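You operate a simulated robot arm through the tools that you are given. There is no shell and no other tool. Be economical: measure what you need, move in short steps, check, and stop when the job is done.

The job below is to be done with a simulated robot arm. You get a single attempt, and the scene is never put back.

Task
Take the filled sack out of the holder and stand it on the bench.
Fine: lift the funnel off on to the bench, then turn the yellow and the blue clamp open; the beans stay in the sack.
Where things are to end (x, y in the base frame): silver funnel within 0.06 m of [0.43, 0.4]; beige open jute sack within 0.06 m of [0.4, -0.21].

The check looks at the end state, three seconds after you hand in, the way a careful person would. Anything else that was tipped, shoved, dropped, spilled or broken makes it a failure.

Robot
A 6-joint arm with a two-finger parallel gripper, fixed in place. Base frame: the origin is at the foot of the arm, x ahead of it, y to its left, z up; the work surface is at about z = 0.62. Readings come in m, degrees, newtons and seconds.
With the tool pointing down near the work surface it reaches from about 0.2 to 0.66 m from the base axis. Its first joint turns from -66.0 to 66.0 degrees. Payload 2.9 kg.
Tool frame: the origin (TCP) lies between the finger pads and is the grasp point; the fingertips stand 0.03 m ahead of it; z points along the fingers, y is the line along which they close. Largest opening 0.11 m; finger width 0.02, thickness 0.01; the body of the gripper, 0.048 by 0.112 m, starts 0.055 m behind the TCP.
Orientation is that of the tool frame in the base frame, as a unit quaternion [w, x, y, z]. With the fingers straight down and closing along the base's y, the tool's x points along the base's -x, its y along +y and its z along -z.

Tools
- The arm moves only by the tool play_rows. Its argument "series" is a list of rows, each a list of 3 entries, a list of its own where there are three numbers: the opening in per cent of the stroke, from 0 (shut) to 100 (fully open), then the shift along the tool's x, y, z in units of 25 mm (1.0 is 25 mm), then the turn, a rotation vector about the tool's x, y, z in units of 4 degrees (1.0 is 4 degrees). In form: [[hand, [dx, dy, dz], [wx, wy, wz]], ...]. A call has 1 to 8 rows; each row shifts and turns the commanded pose from where the row before left it, along the tool's axes as they then stand. A call with a number of a shift or a turn outside -1 to 1 is refused whole. Rows are played at 5 a second. More than 0.05 m and 8.6 degrees between two rows, or a gripper value outside its range, and nothing of the call is played. Where a pose cannot be reached the arm comes as near as it can. A force on the tool above 40 N (or 10 N above the force at the start of the call, whichever is more), or a blocked arm, ends the call early, and 0.2 s more pass. The fingers move at their own pace (about 0.108 m/s each) and stop on an object; they squeeze with about 34 N. The grip force told is the motor's: it shows also when the fingers shut on nothing. Time passes only in rows, and 0.2 s behind the last, so rows that do not move let the fingers close. The reply holds the time, the measured pose of the TCP, the force on the tool along the base axes, the opening and the grip force, in the units named above and with some noise, with the torque about the TCP (base axes, N m) and any sound that the robot's microphone picked up, and new pictures: "pictures" is both (left out), scene, wrist or none.
- Cameras (640 x 400 px; columns grow to the right, rows downward): "scene" is fixed at [0.0907, 0.4575, 1.3689]; the picture's right is [-0.52, -0.86, 0.00], its down [-0.60, 0.36, -0.71] and it looks along [0.61, -0.37, -0.70] (base axes); focal length 214 px, centre (320, 200). "wrist" rides on the gripper at [0.072, 0.017, -0.103] in the tool frame; the picture's right is [-0.23, 0.97, 0.00], its down [-0.76, -0.18, -0.62] and it looks along [-0.61, -0.14, 0.78] (tool axes); focal length 222 px, centre (320, 200). There is no depth. A picture from a camera that has moved, and an enlarged one, comes with that camera's place and axes in the base frame and with its lens.
- enlarge(camera, box): a new picture of the part [left, top, right, bottom] of that camera's present view, enlarged. No time passes.
- finish_job(): hands the job in; it is judged then, once.

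Work in short steps. Places have to be worked out from the pictures, the camera data and where the tool is seen: move nearer, look again, correct. Check each grasp and each placing, and mend what went wrong. You have 120 turns and 200 pictures in all, those below and enlarged ones among them. Open the gripper and draw the arm clear of the work before you hand the job in, unless the task says otherwise; then end with one line.

The tools are called after "Emit:" as name(argument=value, ...) on one line, values as JSON. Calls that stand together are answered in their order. play_rows: Moves the arm, as the interface text tells. Its arguments: {"type":"object","properties":{"series":{"type":"array"},"pictures":{"type":"string","enum":["both","scene","wrist","none"]}},"required":["series"]} The other tools are called the same way: enlarge (camera, box) takes an enlarged picture of a part of a camera's view; finish_job () hands the job in.

At the start:

```text
clock: 0.0
tcp_pos: [0.4699, -0.0356, 1.2243]
tool_rot: [0.0, 0.0, 1.0, -0.001]
ft_force: [-0.8, 0.1, 0.4]
torque: [0.02, 0.04, 0.0]
width: 0.1098
grip_force: 0.1
```

scene: 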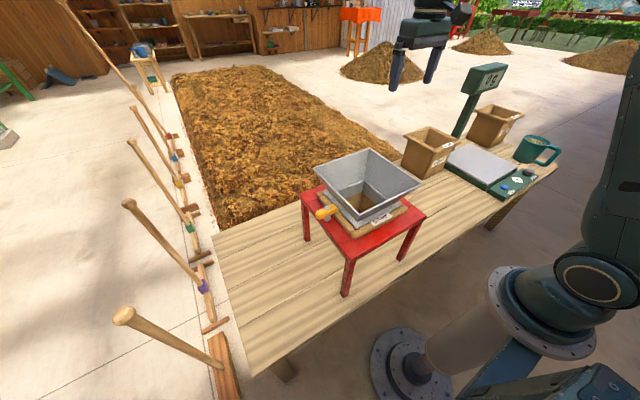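
wrist: 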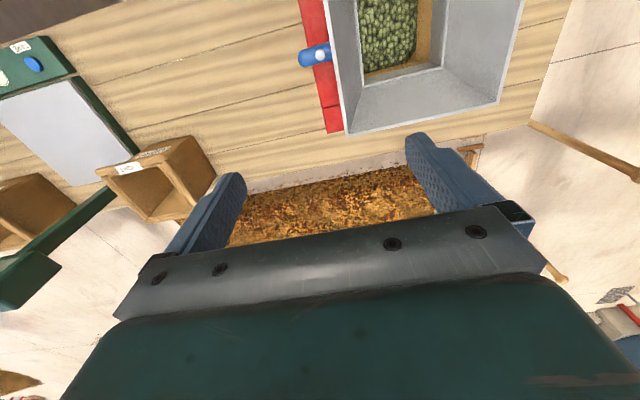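

I start by looking closely at the stand with the funnel and clamps.

Emit:
enlarge(camera="scene", box=[280, 130, 440, 310])

Emit:
enlarge(camera="wrist", box=[280, 0, 540, 160])

```text
2.22 times, centred on (360, 220) of scene
camera zoom: at [0.0907, 0.4575, 1.3689], right [-0.52, -0.86, 0.0], down [-0.6, 0.36, -0.71], along [0.61, -0.37, -0.7], focal length 477 px, centre (231, 156)
```

zoom: 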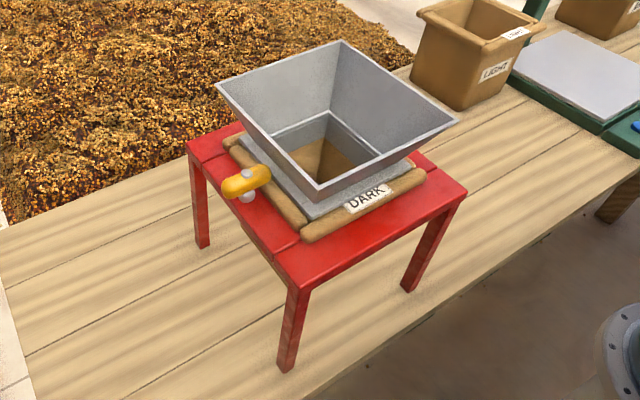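

```text
2.46 times, centred on (410, 80) of wrist
camera zoom: at [0.3995, -0.0174, 1.3291], right [0.23, 0.97, 0.0], down [0.76, -0.18, 0.62], along [0.61, -0.14, -0.78], focal length 547 px, centre (98, 495)
```

zoom: 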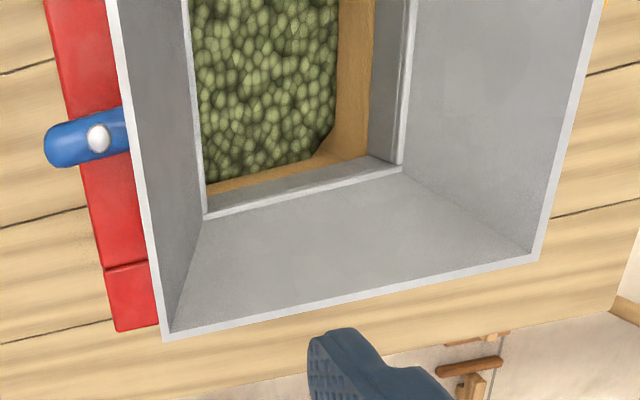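

The stand's legs work out at x 0.30–0.56, y −0.03–0.23, with its top at about z 0.89. I move the camera back and left to look down on it.

Emit:
play_rows(series=[[100, [1, 0.9, 0], [0, 0, 0]], [100, [1, 0.9, 0], [0, 0, 0]], [100, [1, 0.9, 0], [0, 0, 0]], [100, [1, 0.9, 0], [0, 0, 0]], [100, [1, 0.9, 0], [0, 0, 0]], [100, [1, 0.9, 0], [0, 0, 0]], [100, [0, 0, 0], [0, 0, 0]]], pictures="both")

```text
clock: 1.6
tcp_pos: [0.3183, 0.0998, 1.2238]
tool_rot: [0.0, 0.001, 1.0, -0.001]
ft_force: [0.6, -0.1, -0.8]
torque: [-0.05, 0.03, -0.03]
width: 0.1101
grip_force: 0.1
camera wrist: at [0.247, 0.1163, 1.3299], right [0.23, 0.97, 0.0], down [0.76, -0.18, 0.62], along [0.61, -0.14, -0.78], focal length 222 px, centre (320, 200)
```

scene: 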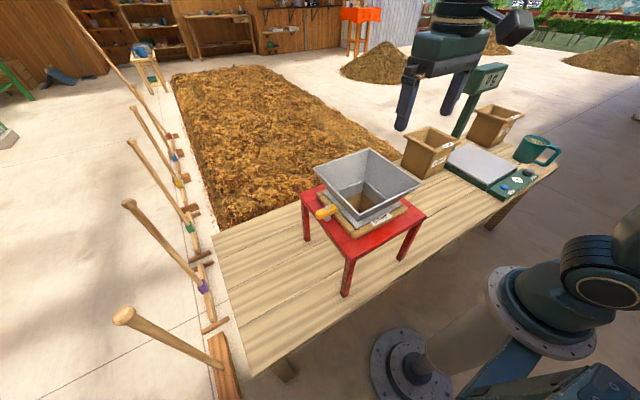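
wrist: 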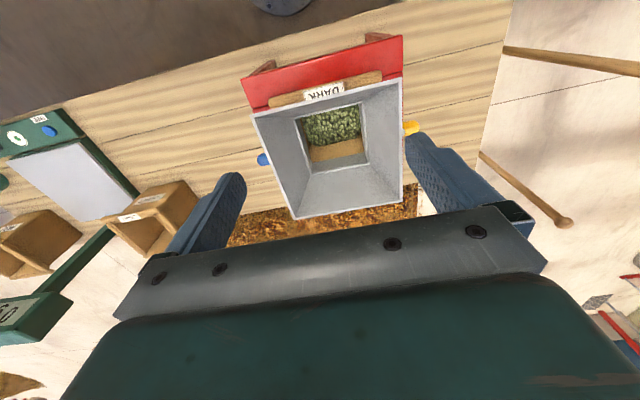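

Emit:
enlarge(camera="wrist", box=[230, 20, 450, 230])

```text
1.90 times, centred on (340, 125) of wrist
camera zoom: at [0.247, 0.1163, 1.3299], right [0.23, 0.97, 0.0], down [0.76, -0.18, 0.62], along [0.61, -0.14, -0.78], focal length 423 px, centre (282, 343)
```

zoom: 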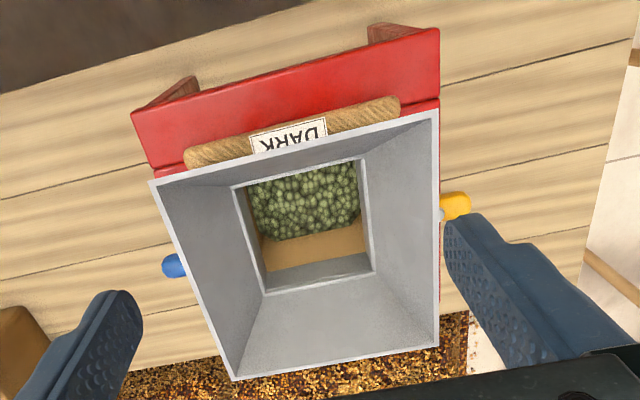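

The wrist and scene views together put the funnel rim at about x 0.33–0.54, y 0–0.21, z 1.0. Its walls slope about 30°, and the neck is centred near (0.43, 0.10). I'll pinch the near wall, so I first yaw the tool by 90° so it closes along x.

Emit:
play_rows(series=[[100, [0, 0, 0], [0, 0, 1]], [100, [0, 0, 0], [0, 0, 1]], [100, [0, 0, 0], [0, 0, 1]], [100, [0, 0, 0], [0, 0, 1]], [100, [0, 0, 0], [0, 0, 1]], [100, [0, 0, 0], [0, 0, 1]], [100, [0, 0, 0], [0, 0, 1]], [100, [0, 0, 0], [0, 0, 1]]], pictures="none")

Emit:
play_rows(series=[[100, [0, 0, 0], [0, 0, 1]], [100, [0, 0, 0], [0, 0, 1]], [100, [0, 0, 0], [0, 0, 1]], [100, [0, 0, 0], [0, 0, 1]], [100, [0, 0, 0], [0, 0, 1]], [100, [0, 0, 0], [0, 0, 1]], [100, [0, 0, 0], [0, 0, 1]], [100, [0, 0, 0], [0, 0, 1]]], pictures="none")

Emit:
play_rows(series=[[100, [0, 0, 0], [0, 0, 1]], [100, [0, 0, 0], [0, 0, 1]], [100, [0, 0, 0], [0, 0, 1]], [100, [0, 0, 0], [0, 0, 1]], [100, [0, 0, 0], [0, 0, 1]], [100, [0, 0, 0], [0, 0, 1]], [100, [0, 0, 0], [0, 0, 0.5]], [100, [0, 0, 0], [0, 0, 0]]], pictures="both")

```text
clock: 3.4
tcp_pos: [0.3208, 0.1006, 1.2258]
tool_rot: [0.0, 0.277, 0.961, -0.001]
ft_force: [-0.4, 0.5, 0.0]
torque: [0.01, 0.0, -0.01]
width: 0.11
grip_force: 0.2
```

```text
clock: 5.2
tcp_pos: [0.3219, 0.1005, 1.2242]
tool_rot: [0.001, 0.53, 0.848, -0.001]
ft_force: [-0.1, -0.2, 0.1]
torque: [-0.01, 0.01, 0.0]
width: 0.1096
grip_force: 0.1
```

```text
clock: 7.0
tcp_pos: [0.3218, 0.1001, 1.223]
tool_rot: [0.001, 0.708, 0.706, -0.001]
ft_force: [0.9, 0.7, -0.6]
torque: [-0.03, 0.01, 0.0]
width: 0.11
grip_force: 0.0
camera wrist: at [0.3395, 0.1729, 1.3288], right [0.97, -0.23, 0.0], down [-0.18, -0.76, 0.62], along [-0.14, -0.61, -0.78], focal length 222 px, centre (320, 200)
```

scene: 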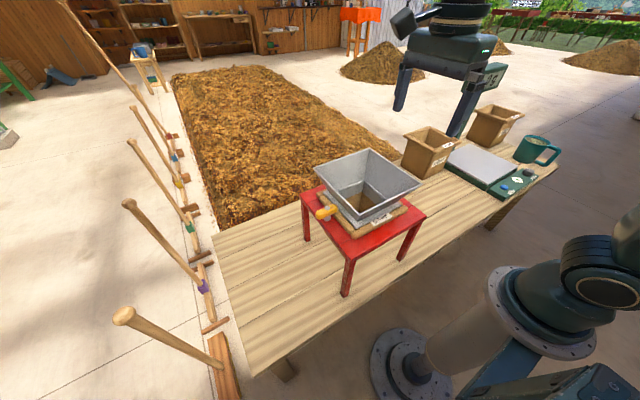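
wrist: 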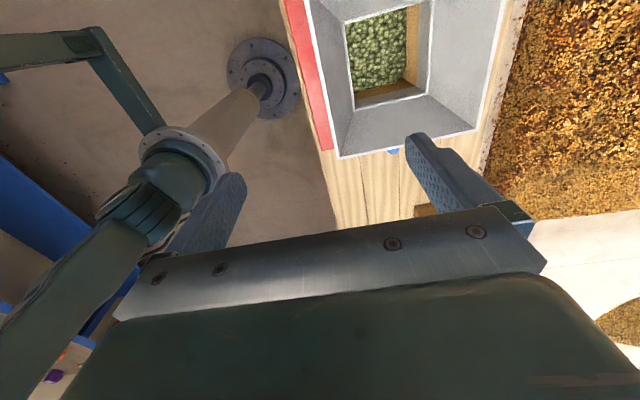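

Yaw is good, and the rim's near edge reads x≈0.329 at z≈1.0 again. Next I tilt 30° to line up with the near wall, then move to a standoff along the wall's direction.

Emit:
play_rows(series=[[100, [0, 0, 0], [-1, 0, 0]], [100, [0, 0, 0], [-1, 0, 0]], [100, [0, 0, 0], [-1, 0, 0]], [100, [0, 0, 0], [-1, 0, 0]], [100, [0, 0, 0], [-1, 0, 0]], [100, [0, 0, 0], [-1, 0, 0]], [100, [0, 0, 0], [-1, 0, 0]], [100, [0, 0, 0], [-0.5, 0, 0]]], pictures="none")

Emit:
play_rows(series=[[100, [0, -0.7, 0.8], [0, 0, 0]], [100, [0, -0.7, 0.8], [0, 0, 0]], [100, [0, -0.7, 0.8], [0, 0, 0]], [100, [0, -0.7, 0.8], [0, 0, 0]], [100, [0, -0.7, 0.8], [0, 0, 0]], [100, [0, -0.7, 0.5], [0, 0, 0]], [100, [0, 0, 0], [0, 0, 0]]], pictures="both")

```text
clock: 8.8
tcp_pos: [0.3211, 0.1011, 1.2245]
tool_rot: [0.184, 0.683, 0.683, 0.182]
ft_force: [-0.8, 0.1, 0.5]
torque: [-0.03, 0.0, 0.01]
width: 0.1103
grip_force: 0.1
```

```text
clock: 10.4
tcp_pos: [0.2857, 0.099, 1.0743]
tool_rot: [0.184, 0.682, 0.684, 0.183]
ft_force: [0.1, 0.3, -0.1]
torque: [0.01, 0.01, 0.03]
width: 0.1102
grip_force: 0.1
camera wrist: at [0.2496, 0.172, 1.1731], right [0.84, -0.23, 0.49], down [-0.47, -0.76, 0.45], along [0.27, -0.61, -0.75], focal length 222 px, centre (320, 200)
```

scene: 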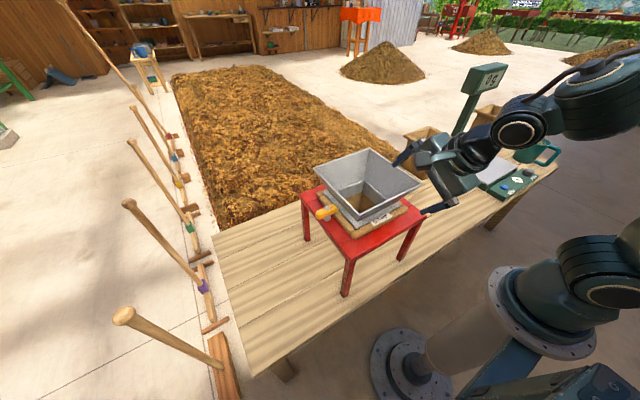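
wrist: 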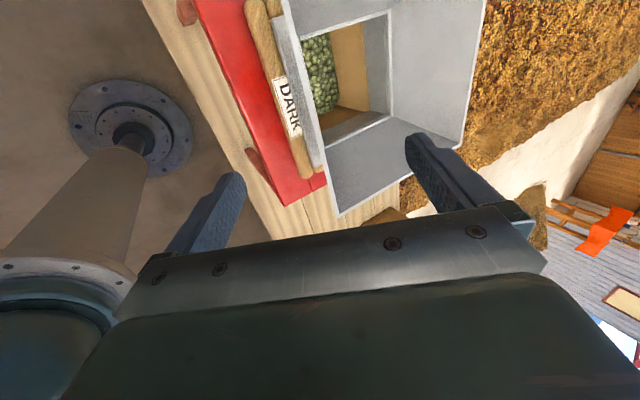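

The fingers straddle the near wall. I enlarge to check the wall's slope.

Emit:
enlarge(camera="wrist", box=[220, 0, 500, 230])

Emit:
enlarge(camera="scene", box=[300, 130, 470, 250])

```text
1.74 times, centred on (360, 115) of wrist
camera zoom: at [0.2496, 0.172, 1.1731], right [0.84, -0.23, 0.49], down [-0.47, -0.76, 0.45], along [0.27, -0.61, -0.75], focal length 386 px, centre (250, 348)
```

zoom: 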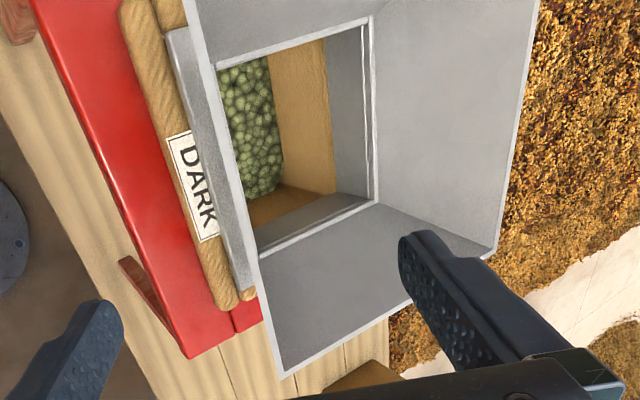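

```text
3.33 times, centred on (385, 190) of scene
camera zoom: at [0.0907, 0.4575, 1.3689], right [-0.52, -0.86, 0.0], down [-0.6, 0.36, -0.71], along [0.61, -0.37, -0.7], focal length 715 px, centre (103, 233)
```

zoom: 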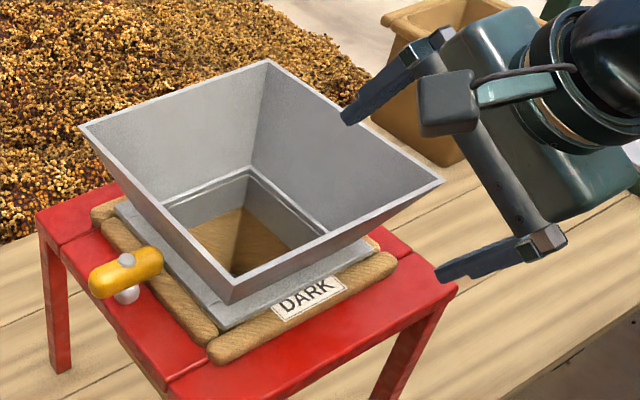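

The wall slopes about 26°, so I ease the tilt by 4° and advance along the wall until the TCP is about 13 mm past the rim.

Emit:
play_rows(series=[[100, [0, 0, 0], [1, 0, 0]], [100, [0, 0.25, 1], [0, 0, 0]], [100, [0, 0, 1], [0, 0, 0]], [100, [0, 0, 1], [0, 0, 0]], [60, [0, 0, 0.95], [0, 0, 0]], [40, [0, 0, 0], [0, 0, 0]], [40, [0, 0, 0], [0, 0, 0]]], pictures="both")

```text
clock: 12.0
tcp_pos: [0.3356, 0.1006, 0.9883]
tool_rot: [0.159, 0.688, 0.69, 0.158]
ft_force: [0.2, 0.7, 1.2]
torque: [-0.01, 0.0, 0.01]
width: 0.0441
grip_force: 0.1
camera wrist: at [0.3064, 0.1732, 1.089], right [0.88, -0.23, 0.43], down [-0.43, -0.76, 0.48], along [0.22, -0.61, -0.76], focal length 222 px, centre (320, 200)
```

scene: 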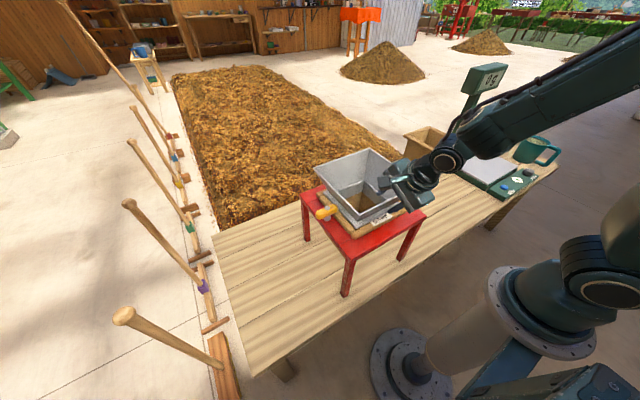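
wrist: 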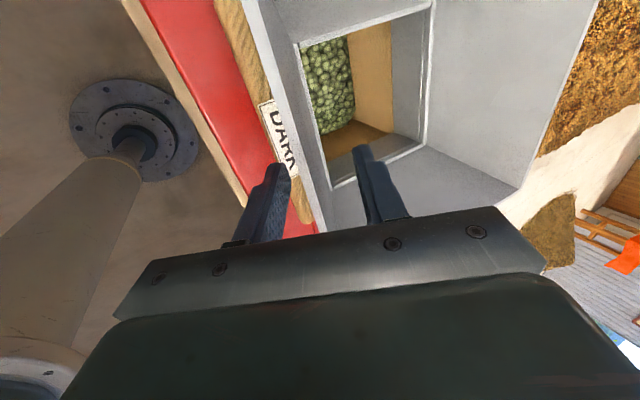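

The wall runs midway between the fingers. Closing on it now.

Emit:
play_rows(series=[[20, [0, 0, 0], [0, 0, 0]], [10, [0, 0, 0], [0, 0, 0]], [0, [0, 0, 0], [0, 0, 0]], [0, [0, 0, 0], [0, 0, 0]], [0, [0, 0, 0], [0, 0, 0]]], pictures="wrist")

```text
clock: 13.2
tcp_pos: [0.3352, 0.101, 0.9876]
tool_rot: [0.159, 0.689, 0.689, 0.158]
ft_force: [0.3, 0.3, -3.7]
torque: [0.0, 0.37, 0.01]
width: 0.0042
grip_force: 34.3
camera wrist: at [0.3063, 0.1733, 1.089], right [0.88, -0.23, 0.43], down [-0.43, -0.76, 0.48], along [0.21, -0.61, -0.76], focal length 222 px, centre (320, 200)
```

wrist: 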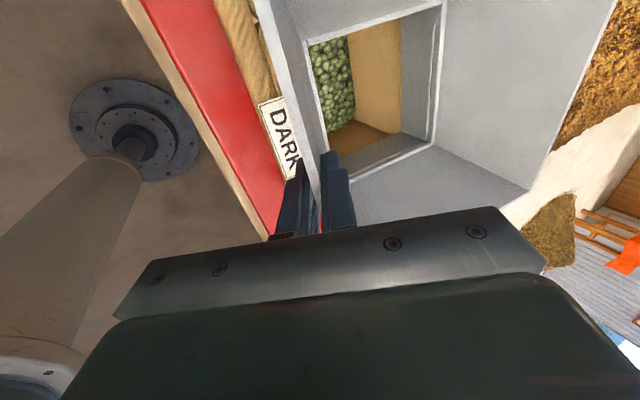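

Firm grip on a 4 mm wall. I lift straight up 5 cm, slowly, and watch the weight.

Emit:
play_rows(series=[[0, [0, 0.22, -0.45], [0, 0, 0]], [0, [0, 0.22, -0.45], [0, 0, 0]], [0, [0, 0.22, -0.45], [0, 0, 0]], [0, [0, 0.22, -0.45], [0, 0, 0]], [0, [0, 0, 0], [0, 0, 0]]], pictures="both")

```text
clock: 14.4
tcp_pos: [0.335, 0.0993, 1.0395]
tool_rot: [0.16, 0.689, 0.689, 0.158]
ft_force: [0.1, 0.6, -3.4]
torque: [0.0, 0.34, -0.03]
width: 0.0043
grip_force: 33.9
camera wrist: at [0.3071, 0.1728, 1.1398], right [0.88, -0.23, 0.43], down [-0.43, -0.76, 0.48], along [0.21, -0.61, -0.76], focal length 222 px, centre (320, 200)
```

scene: 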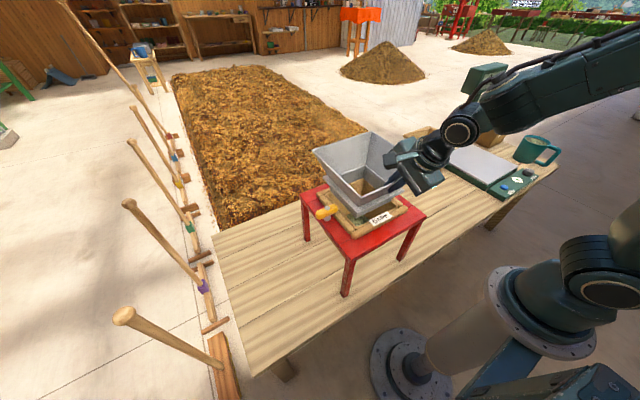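
wrist: 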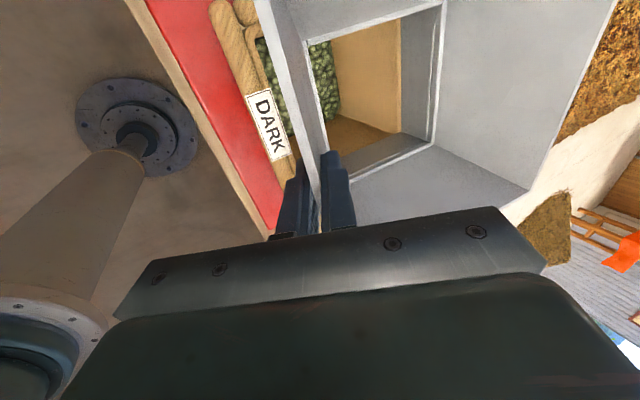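

The funnel weighs about 0.35 kg and hangs steady. I lift 5 cm more, then carry it toward +y.

Emit:
play_rows(series=[[0, [0, 0.35, -0.72], [0, 0, 0]], [0, [0, 0.35, -0.72], [0, 0, 0]], [0, [0, 0.35, -0.72], [0, 0, 0]], [0, [0.5, 0, 0], [0, 0, 0]], [0, [1, 0, 0], [0, 0, 0]], [0, [1, 0, 0], [0, 0, 0]], [0, [1, 0, 0], [0, 0, 0]], [0, [1, 0, 0], [0, 0, 0]]], pictures="none")

Emit:
play_rows(series=[[0, [1, 0, 0], [0, 0, 0]], [0, [1, 0, 0], [0, 0, 0]], [0, [1, 0, 0], [0, 0, 0]], [0, [1, 0, 0], [0, 0, 0]], [0, [1, 0, 0], [0, 0, 0]], [0, [1, 0, 0], [0, 0, 0]], [0, [1, 0, 0], [0, 0, 0]], [0, [0.5, 0, 0], [0, 0, 0]]], pictures="both")

```text
clock: 16.2
tcp_pos: [0.3351, 0.2131, 1.098]
tool_rot: [0.16, 0.689, 0.689, 0.158]
ft_force: [-0.8, -1.4, -2.7]
torque: [0.0, 0.34, 0.0]
width: 0.004
grip_force: 33.7
```

```text
clock: 18.0
tcp_pos: [0.3356, 0.4003, 1.0975]
tool_rot: [0.16, 0.689, 0.689, 0.158]
ft_force: [0.6, -0.4, -2.1]
torque: [-0.01, 0.36, 0.0]
width: 0.0044
grip_force: 34.4
camera wrist: at [0.3068, 0.4734, 1.1994], right [0.88, -0.23, 0.43], down [-0.43, -0.76, 0.48], along [0.21, -0.61, -0.76], focal length 222 px, centre (320, 200)
```

scene: 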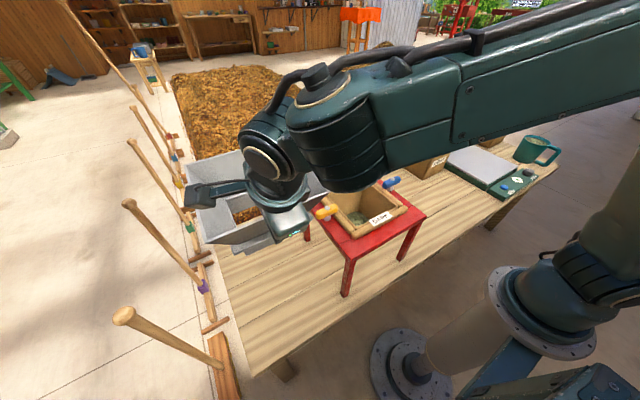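
wrist: 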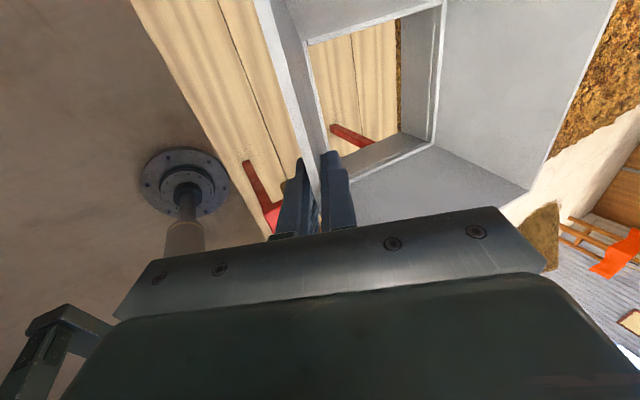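

The funnel is over its target, with its centre at about (0.435, 0.40). I lower it straight down 30 cm and then check the clearance.

Emit:
play_rows(series=[[0, [0, -0.438, 0.9], [0, 0, 0]], [0, [0, -0.438, 0.9], [0, 0, 0]], [0, [0, -0.438, 0.9], [0, 0, 0]], [0, [0, -0.438, 0.9], [0, 0, 0]], [0, [0, -0.438, 0.9], [0, 0, 0]], [0, [0, -0.438, 0.9], [0, 0, 0]], [0, [0, -0.438, 0.9], [0, 0, 0]], [0, [0, 0, 0], [0, 0, 0]]], pictures="none")

Emit:
play_rows(series=[[0, [0, -0.438, 0.9], [0, 0, 0]], [0, [0, -0.438, 0.9], [0, 0, 0]], [0, [0, -0.438, 0.9], [0, 0, 0]], [0, [0, -0.438, 0.9], [0, 0, 0]], [0, [0, 0, 0], [0, 0, 0]]], pictures="both")

```text
clock: 19.8
tcp_pos: [0.3357, 0.3996, 0.9223]
tool_rot: [0.161, 0.689, 0.688, 0.159]
ft_force: [0.8, 0.6, -4.0]
torque: [0.0, 0.33, -0.02]
width: 0.0044
grip_force: 34.1
```

```text
clock: 21.0
tcp_pos: [0.3359, 0.4007, 0.8241]
tool_rot: [0.159, 0.688, 0.69, 0.158]
ft_force: [-0.3, 0.0, -3.8]
torque: [-0.02, 0.35, 0.0]
width: 0.0045
grip_force: 34.3
camera wrist: at [0.3073, 0.472, 0.9237], right [0.88, -0.23, 0.43], down [-0.43, -0.76, 0.48], along [0.22, -0.61, -0.76], focal length 222 px, centre (320, 200)
```

scene: 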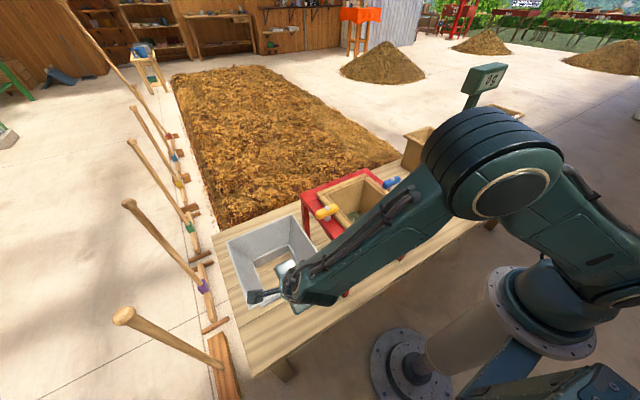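
wrist: 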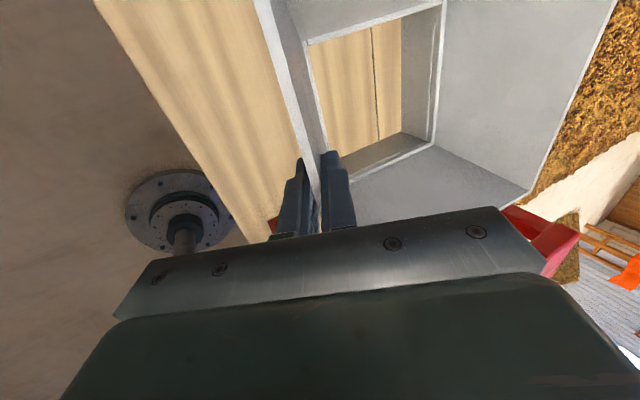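

Clear so far. I lower the last stretch more gently until it touches the bench.

Emit:
play_rows(series=[[0, [0, -0.35, 0.72], [0, 0, 0]], [0, [0, -0.35, 0.72], [0, 0, 0]], [0, [0, -0.13, 0.27], [0, 0, 0]], [0, [0, -0.13, 0.27], [0, 0, 0]], [0, [0, -0.09, 0.18], [0, 0, 0]], [0, [0, -0.09, 0.18], [0, 0, 0]], [0, [0, 0, 0], [0, 0, 0]]], pictures="scene")

```text
clock: 22.6
tcp_pos: [0.3363, 0.3994, 0.7581]
tool_rot: [0.159, 0.689, 0.689, 0.159]
ft_force: [0.0, -0.8, -2.5]
torque: [0.0, 0.33, -0.04]
width: 0.0043
grip_force: 34.2
```

scene: 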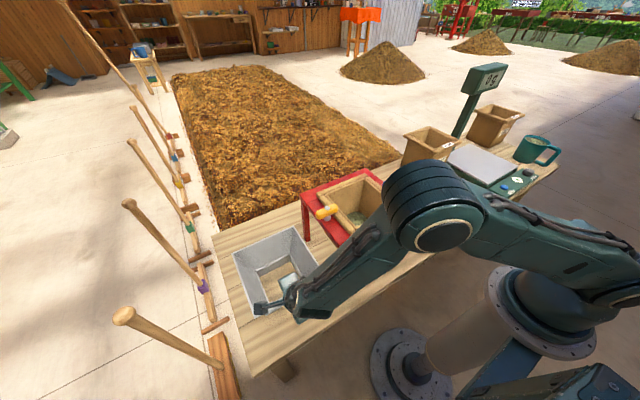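

Not touching yet (weight still fully carried). I continue in small steps.

Emit:
play_rows(series=[[0, [0, -0.07, 0.145], [0, 0, 0]], [0, [0, -0.07, 0.145], [0, 0, 0]], [0, [0, -0.07, 0.145], [0, 0, 0]], [0, [0, 0, 0], [0, 0, 0]]], pictures="wrist")

Emit:
enlarge(camera="scene", box=[220, 160, 440, 340])

```text
clock: 23.6
tcp_pos: [0.3374, 0.4009, 0.7496]
tool_rot: [0.161, 0.689, 0.687, 0.163]
ft_force: [-3.2, -1.7, 27.1]
torque: [-0.04, -0.43, 0.06]
width: 0.0046
grip_force: 33.9
camera wrist: at [0.3083, 0.4731, 0.8505], right [0.87, -0.23, 0.43], down [-0.44, -0.76, 0.48], along [0.22, -0.6, -0.77], focal length 222 px, centre (320, 200)
```

wrist: 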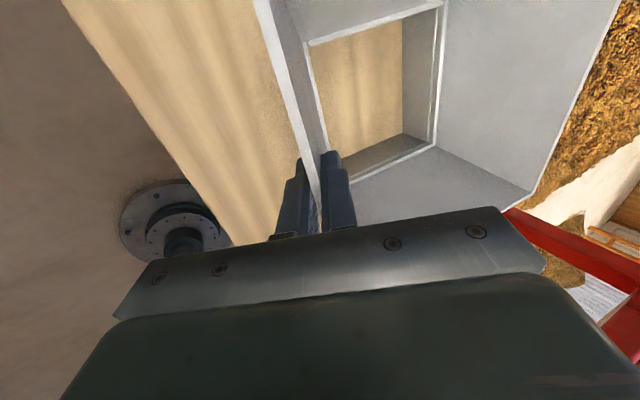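

```text
2.22 times, centred on (330, 250) of scene
camera zoom: at [0.0903, 0.4571, 1.3691], right [-0.52, -0.86, 0.0], down [-0.6, 0.36, -0.71], along [0.61, -0.37, -0.7], focal length 477 px, centre (298, 89)
```

zoom: 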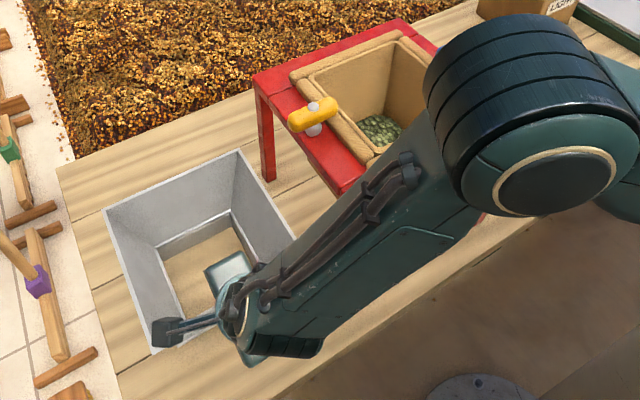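

Touchdown (27 N). I ease back up 3 mm to relieve the push, then open partway.

Emit:
play_rows(series=[[0, [0, 0.05, -0.11], [0, 0, 0]], [0, [0, 0, 0], [0, 0, 0]], [10, [0, 0, 0], [0, 0, 0]], [25, [0, 0, 0], [0, 0, 0]], [40, [0, 0, 0], [0, 0, 0]], [40, [0, 0, 0], [0, 0, 0]]], pictures="wrist")

```text
clock: 25.0
tcp_pos: [0.3367, 0.4, 0.7502]
tool_rot: [0.159, 0.689, 0.689, 0.158]
ft_force: [0.0, 0.6, 0.2]
torque: [-0.04, 0.01, -0.07]
width: 0.044
grip_force: 0.1
camera wrist: at [0.3076, 0.4727, 0.8506], right [0.88, -0.23, 0.43], down [-0.43, -0.76, 0.48], along [0.21, -0.61, -0.76], focal length 222 px, centre (320, 200)
```

wrist: 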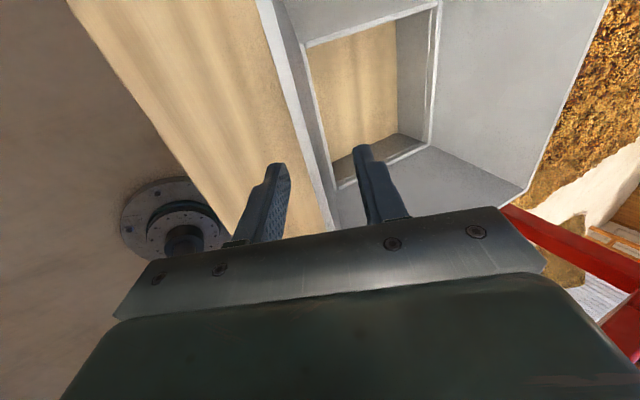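

The funnel is released and standing. I back out along the wall, then rise.

Emit:
play_rows(series=[[40, [0, 0, -0.8], [0, 0, 0]], [40, [0, 0, -1], [0, 0, 0]], [40, [0, 0, -1], [0, 0, 0]], [40, [0, 0.438, -0.9], [0, 0, 0]], [40, [0, 0.438, -0.9], [0, 0, 0]], [40, [0, 0.438, -0.9], [0, 0, 0]], [40, [0, 0.438, -0.9], [0, 0, 0]], [40, [0, 0.438, -0.9], [0, 0, 0]]], pictures="none")

Emit:
play_rows(series=[[40, [0, 0.438, -0.9], [0, 0, 0]], [40, [0, 0.438, -0.9], [0, 0, 0]], [40, [0, 0.438, -0.9], [1, 0, 0]], [40, [0, 0.438, -0.9], [1, 0, 0]], [40, [0, 0.438, -0.9], [1, 0, 0]], [40, [0, 0.3, -0.9], [1, 0, 0]], [40, [0, 0.2, -0.9], [1, 0, 0]], [40, [0, 0, -1], [1, 0, 0]]], pictures="both")

```text
clock: 26.8
tcp_pos: [0.3142, 0.3954, 0.9364]
tool_rot: [0.16, 0.688, 0.689, 0.159]
ft_force: [-0.7, 0.1, 0.4]
torque: [0.04, -0.01, 0.02]
width: 0.0439
grip_force: 0.0
out of reach, approached as far as the arm can: row 3, 6
```

```text
clock: 28.6
tcp_pos: [0.3192, 0.3972, 1.1327]
tool_rot: [0.013, 0.707, 0.707, 0.011]
ft_force: [0.5, -0.2, 0.3]
torque: [0.05, -0.02, -0.04]
width: 0.0441
grip_force: 0.1
camera wrist: at [0.3339, 0.4692, 1.2378], right [0.97, -0.23, 0.03], down [-0.2, -0.76, 0.62], along [-0.12, -0.61, -0.79], focal length 222 px, centre (320, 200)
```

scene: 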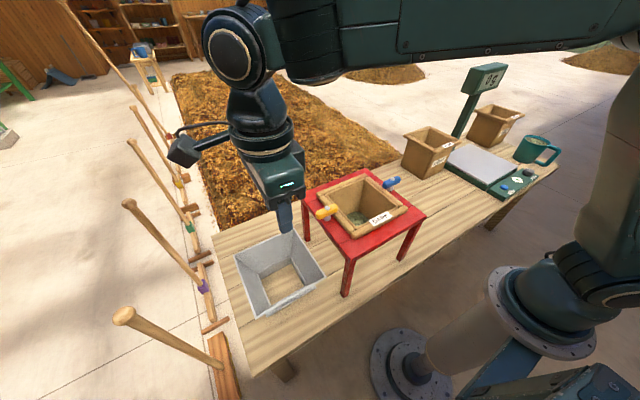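
wrist: 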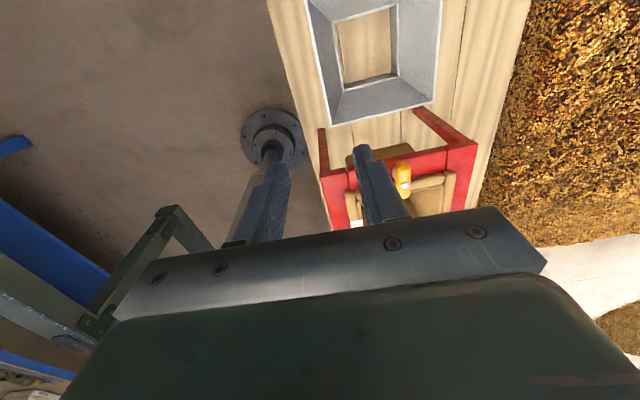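

The funnel stands at its target. Now I enlarge the scene to study the sack rim and clamps.

Emit:
enlarge(camera="scene", box=[290, 155, 440, 255])

```text
4.00 times, centred on (365, 205) of scene
camera zoom: at [0.0907, 0.4575, 1.3689], right [-0.52, -0.86, 0.0], down [-0.6, 0.36, -0.71], along [0.61, -0.37, -0.7], focal length 858 px, centre (140, 180)
```

zoom: 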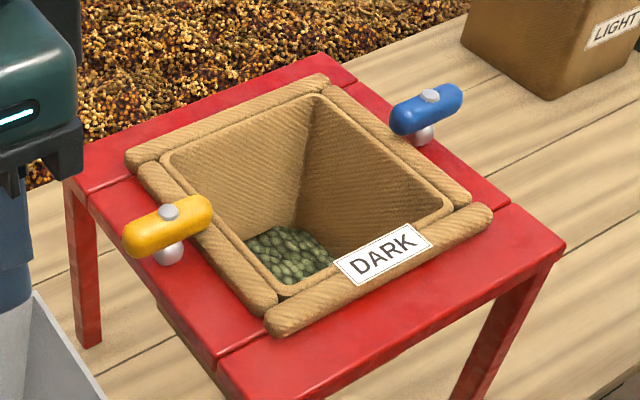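

The clamps are pivoted bars lying across the rolled hem. The yellow pivot is near (0.433, 0.231, 0.93). I level the tool and move closer above the yellow clamp for an exact look.

Emit:
play_rows(series=[[40, [-0.885, 0.57, 0.36], [0.5, 0, 0]], [40, [-0.885, 0.57, 0.36], [0, 0, 0]], [40, [-0.885, 0.57, 0.36], [0, 0, 0]], [40, [-0.885, 0.57, 0.36], [0, 0, 0]], [40, [-0.885, 0.57, 0.36], [0, 0, 0]], [40, [-0.885, 0.57, 0.36], [0, 0, 0]], [40, [-0.885, 0.57, 0.36], [0, 0, 0]], [40, [-0.885, 0.57, 0.36], [0, 0, 0]]], pictures="both")

```text
clock: 30.4
tcp_pos: [0.433, 0.2192, 1.0622]
tool_rot: [0.001, 0.708, 0.707, -0.001]
ft_force: [0.3, -1.3, 0.3]
torque: [0.03, -0.04, 0.01]
width: 0.0438
grip_force: 0.1
camera wrist: at [0.4502, 0.2915, 1.1671], right [0.97, -0.23, 0.0], down [-0.18, -0.76, 0.62], along [-0.14, -0.61, -0.78], focal length 222 px, centre (320, 200)
```

scene: 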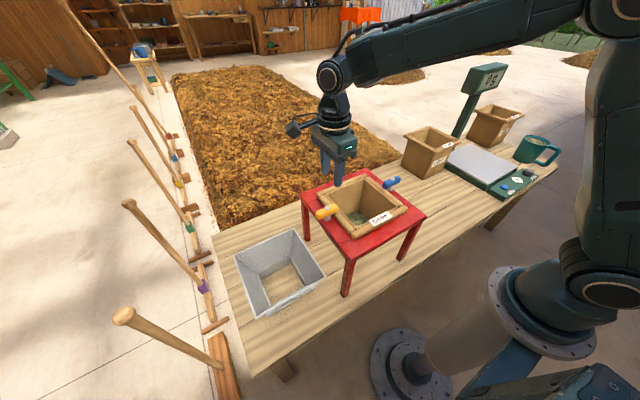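
wrist: 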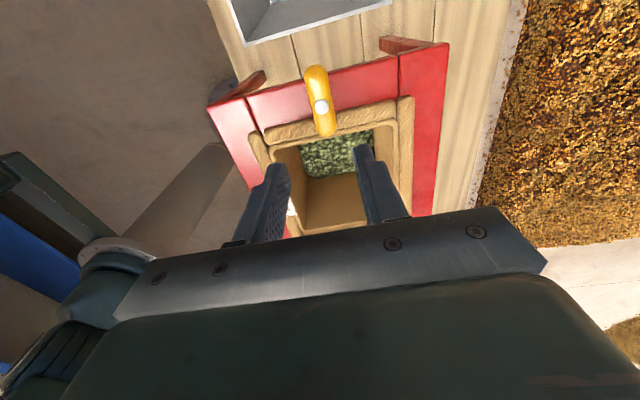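

Emit:
enlarge(camera="wrist", box=[260, 50, 380, 150])

Emit:
enlarge(camera="scene", box=[300, 180, 370, 240])

```text
4.00 times, centred on (320, 100) of wrist
camera zoom: at [0.4502, 0.2915, 1.1671], right [0.97, -0.23, 0.0], down [-0.18, -0.76, 0.62], along [-0.14, -0.61, -0.78], focal length 888 px, centre (320, 600)
```

zoom: 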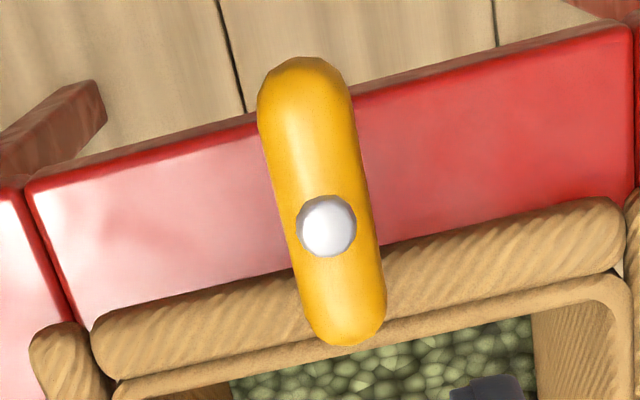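

```text
6.67 times, centred on (335, 210) of scene
camera zoom: at [0.0906, 0.4575, 1.3689], right [-0.52, -0.86, 0.0], down [-0.6, 0.36, -0.71], along [0.61, -0.37, -0.7], focal length 1430 px, centre (220, 133)
```

zoom: 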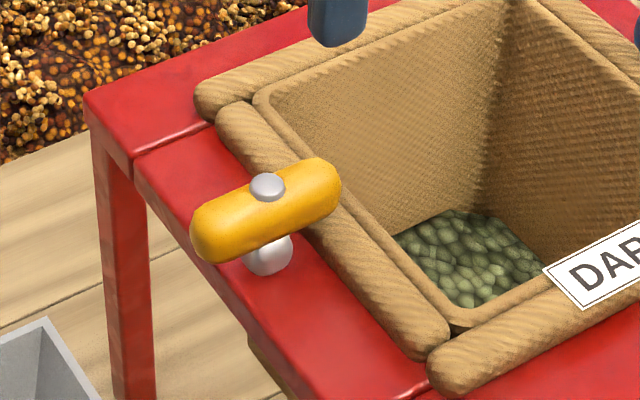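

The yellow pivot triangulates to about (0.437, 0.225) with its knob top near z 0.93. The bar is about 0.07 long and 0.026 wide. I align above it and come down with the fingertips to z≈0.945.

Emit:
play_rows(series=[[50, [0.22, 0.14, 0.87], [0, 0, 0]], [50, [0, 0, 0.87], [0, 0, 0]], [50, [0, 0, 0.87], [0, 0, 0]], [50, [0, 0, 0.87], [0, 0, 0]], [50, [0, 0, 0], [0, 0, 0]]], pictures="both")

Emit:
enlarge(camera="scene", box=[300, 180, 370, 240])

Emit:
enlarge(camera="wrist", box=[240, 60, 400, 240])

```text
clock: 31.6
tcp_pos: [0.4355, 0.2242, 0.9746]
tool_rot: [0.0, 0.707, 0.707, -0.001]
ft_force: [-0.1, 0.1, 0.6]
torque: [0.02, -0.02, 0.02]
width: 0.0549
grip_force: 0.1
camera wrist: at [0.4549, 0.2977, 1.0792], right [0.97, -0.23, 0.0], down [-0.18, -0.76, 0.62], along [-0.14, -0.61, -0.78], focal length 222 px, centre (320, 200)
```

scene: 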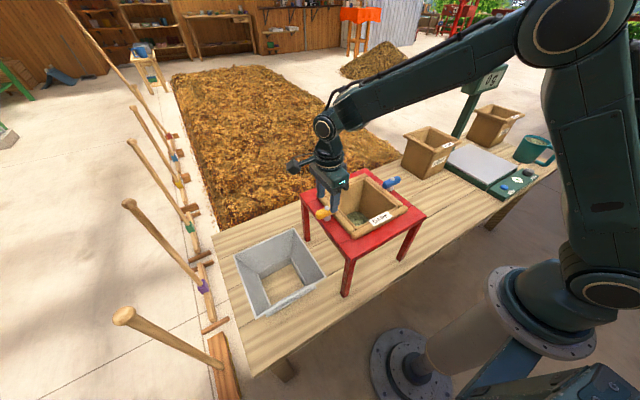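
wrist: 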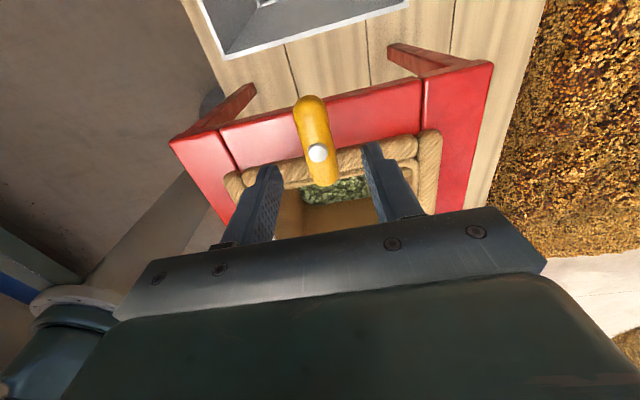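

```text
6.67 times, centred on (335, 210) of scene
camera zoom: at [0.0907, 0.4575, 1.3689], right [-0.52, -0.86, 0.0], down [-0.6, 0.36, -0.71], along [0.61, -0.37, -0.7], focal length 1430 px, centre (220, 133)
```

zoom: 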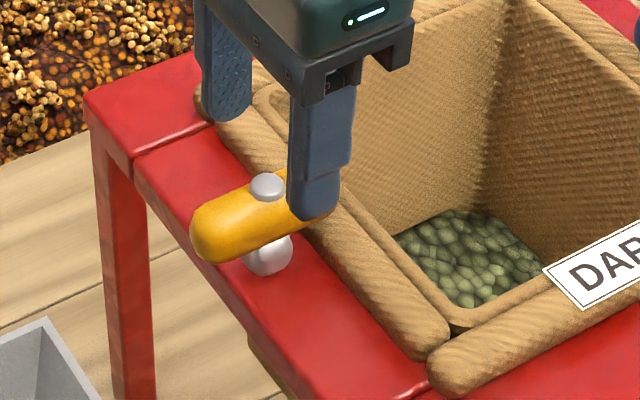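

```text
2.22 times, centred on (320, 150) of wrist
camera zoom: at [0.4549, 0.2977, 1.0792], right [0.97, -0.23, 0.0], down [-0.18, -0.76, 0.62], along [-0.14, -0.61, -0.78], focal length 494 px, centre (320, 311)
```

zoom: 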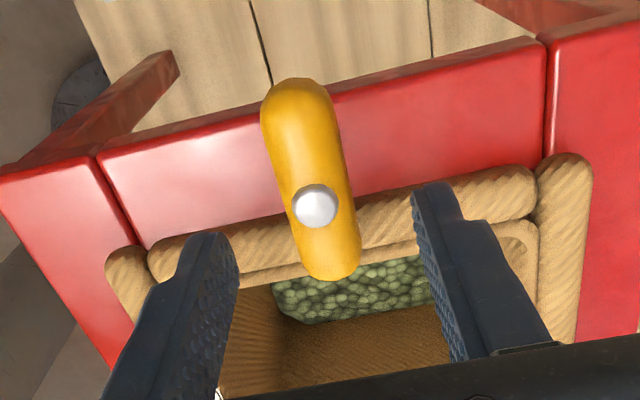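

The fingers straddle the bar, centred on the knob within a few mm. I lower 30 mm and check the tip height against the bar.

Emit:
play_rows(series=[[50, [0.05, 0.02, 0.4], [0, 0, 0]], [50, [0, 0, 0.4], [0, 0, 0]], [50, [0, 0, 0.4], [0, 0, 0]], [50, [0, 0, 0], [0, 0, 0]]], pictures="wrist")

Emit:
enlarge(camera="scene", box=[300, 180, 370, 240])

```text
clock: 32.6
tcp_pos: [0.4368, 0.2248, 0.9443]
tool_rot: [0.001, 0.707, 0.708, 0.0]
ft_force: [0.1, 0.1, 0.0]
torque: [0.02, 0.0, 0.05]
width: 0.0546
grip_force: 0.2
camera wrist: at [0.4551, 0.2978, 1.0494], right [0.97, -0.23, 0.0], down [-0.18, -0.76, 0.62], along [-0.14, -0.61, -0.78], focal length 222 px, centre (320, 200)
```

wrist: 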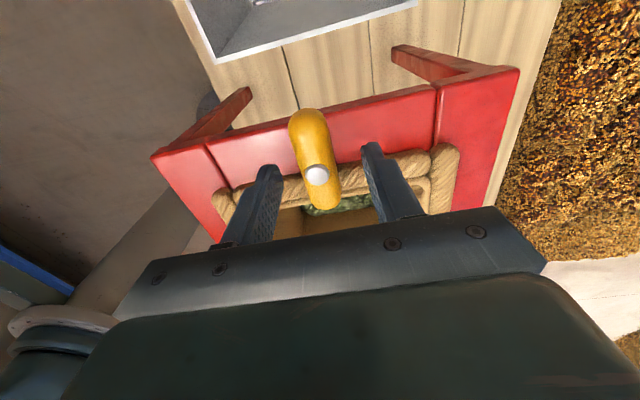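

```text
6.67 times, centred on (335, 210) of scene
camera zoom: at [0.0907, 0.4575, 1.3689], right [-0.52, -0.86, 0.0], down [-0.6, 0.36, -0.71], along [0.61, -0.37, -0.7], focal length 1430 px, centre (220, 133)
```

zoom: 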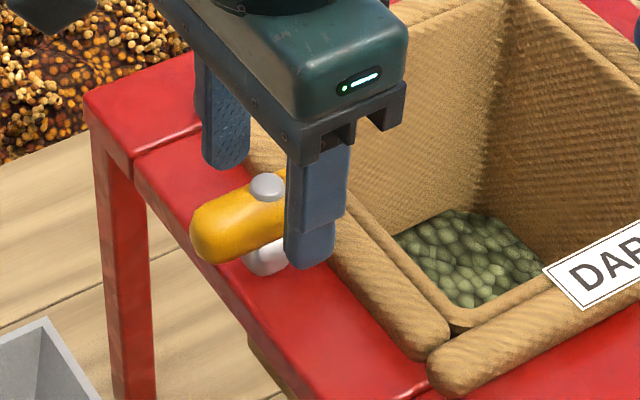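

Tips are about at the bar's mid-height, so I lower 5 mm more and close on it.

Emit:
play_rows(series=[[50, [0, 0, 0.2], [0, 0, 0]], [35, [0, 0, 0], [0, 0, 0]], [20, [0, 0, 0], [0, 0, 0]], [10, [0, 0, 0], [0, 0, 0]], [0, [0, 0, 0], [0, 0, 0]], [0, [0, 0, 0], [0, 0, 0]]], pictures="wrist")

Emit:
enlarge(camera="scene", box=[300, 180, 370, 240])

```text
clock: 34.0
tcp_pos: [0.4338, 0.2257, 0.9403]
tool_rot: [0.0, 0.706, 0.708, -0.002]
ft_force: [-22.4, 1.4, 1.8]
torque: [0.16, 0.06, 0.03]
width: 0.0239
grip_force: 44.9
camera wrist: at [0.4539, 0.2985, 1.0437], right [0.97, -0.23, 0.0], down [-0.17, -0.76, 0.63], along [-0.14, -0.61, -0.78], focal length 222 px, centre (320, 200)
```

wrist: 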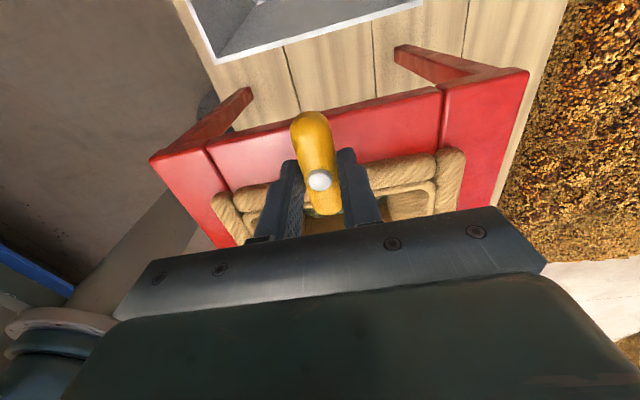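

```text
6.67 times, centred on (335, 210) of scene
camera zoom: at [0.09, 0.4575, 1.3689], right [-0.52, -0.86, 0.0], down [-0.6, 0.36, -0.71], along [0.61, -0.37, -0.7], focal length 1430 px, centre (220, 133)
```

zoom: 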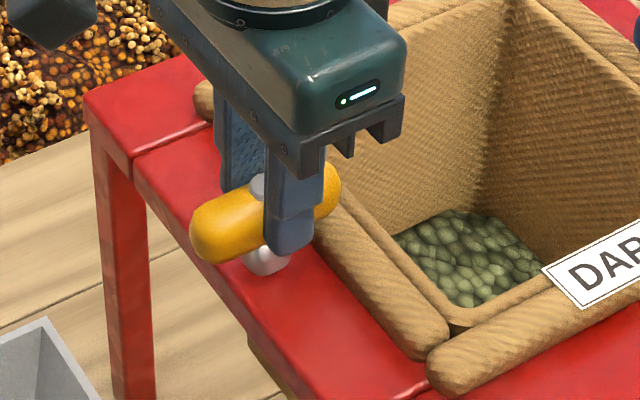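

Gripped at 24 mm, with a −22 N side force: the true pivot sits about 3 mm lower in x. I relax by that and start turning.

Emit:
play_rows(series=[[0, [0, -0.12, 0], [0, 0, 0]], [0, [0, 0, 0], [0, 0, 0]], [0, [0, 0, 0], [0, 0, -1]], [0, [0, 0, 0], [0, 0, -1]], [0, [0, 0, 0], [0, 0, -1]], [0, [0, 0, 0], [0, 0, 0]]], pictures="wrist")

```text
clock: 35.4
tcp_pos: [0.4356, 0.2259, 0.9398]
tool_rot: [0.0, 0.63, 0.777, 0.0]
ft_force: [6.7, 6.9, -15.8]
torque: [0.98, 0.06, -0.02]
width: 0.0237
grip_force: 44.4
camera wrist: at [0.4378, 0.3002, 1.044], right [1.0, -0.02, 0.0], down [-0.02, -0.78, 0.62], along [-0.01, -0.62, -0.78], focal length 222 px, centre (320, 200)
```

wrist: 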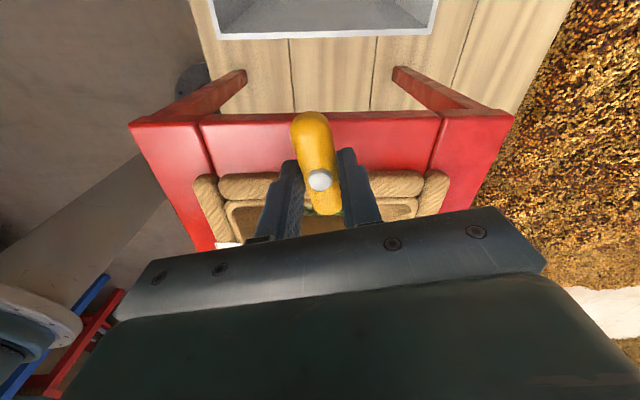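

The bar turns with the gripper, with a slight downward pull on the tool. I lower 1.5 mm and keep turning.

Emit:
play_rows(series=[[0, [0, 0, 0.06], [0, 0, -1]], [0, [0, 0, 0], [0, 0, -1]], [0, [0, 0, 0], [0, 0, -1]], [0, [0, 0, 0], [0, 0, -1]], [0, [0, 0, 0], [0, 0, -1]], [0, [0, 0, 0], [0, 0, -1]], [0, [0, 0, 0], [0, 0, 0]]], pictures="wrist")

Emit:
enlarge(camera="scene", box=[300, 180, 370, 240])

```text
clock: 37.0
tcp_pos: [0.4353, 0.2249, 0.94]
tool_rot: [0.001, 0.454, 0.891, 0.001]
ft_force: [7.2, 3.2, 26.9]
torque: [0.22, 0.35, 0.01]
width: 0.0236
grip_force: 44.7
camera wrist: at [0.4071, 0.2942, 1.0438], right [0.92, 0.39, 0.0], down [0.3, -0.72, 0.62], along [0.25, -0.57, -0.78], focal length 222 px, centre (320, 200)
```

wrist: 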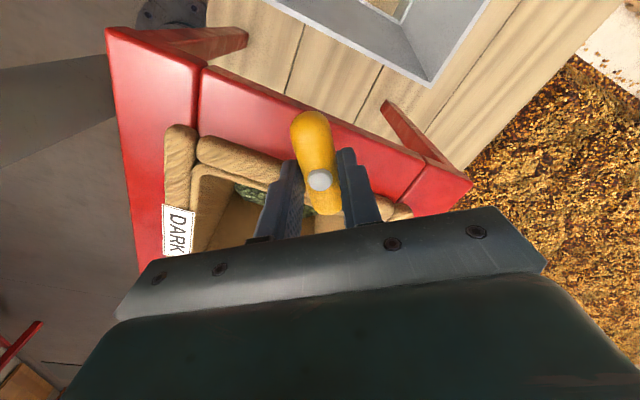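

```text
6.67 times, centred on (335, 210) of scene
camera zoom: at [0.0905, 0.4574, 1.3689], right [-0.52, -0.86, 0.0], down [-0.6, 0.36, -0.71], along [0.61, -0.37, -0.7], focal length 1430 px, centre (220, 133)
```

zoom: 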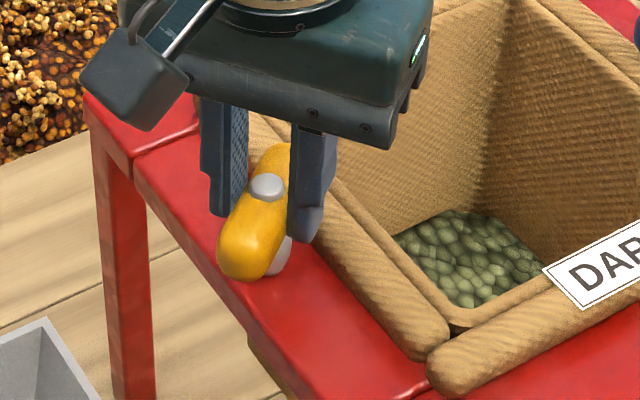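

36° done; the force is now +27 N upward, so I raise about 1.5 mm and keep turning.

Emit:
play_rows(series=[[0, [0, 0, -0.06], [0, 0, 0]], [0, [0, 0, 0], [0, 0, -1]], [0, [0, 0, 0], [0, 0, -1]], [0, [0, 0, 0], [0, 0, -1]], [0, [0, 0, 0], [0, 0, -1]], [0, [0, 0, 0], [0, 0, 0]]], pictures="none")

```text
clock: 38.4
tcp_pos: [0.4349, 0.2258, 0.9393]
tool_rot: [0.001, 0.326, 0.945, 0.001]
ft_force: [17.7, 7.4, 0.1]
torque: [-0.3, -0.52, -0.01]
width: 0.0239
grip_force: 44.6
```

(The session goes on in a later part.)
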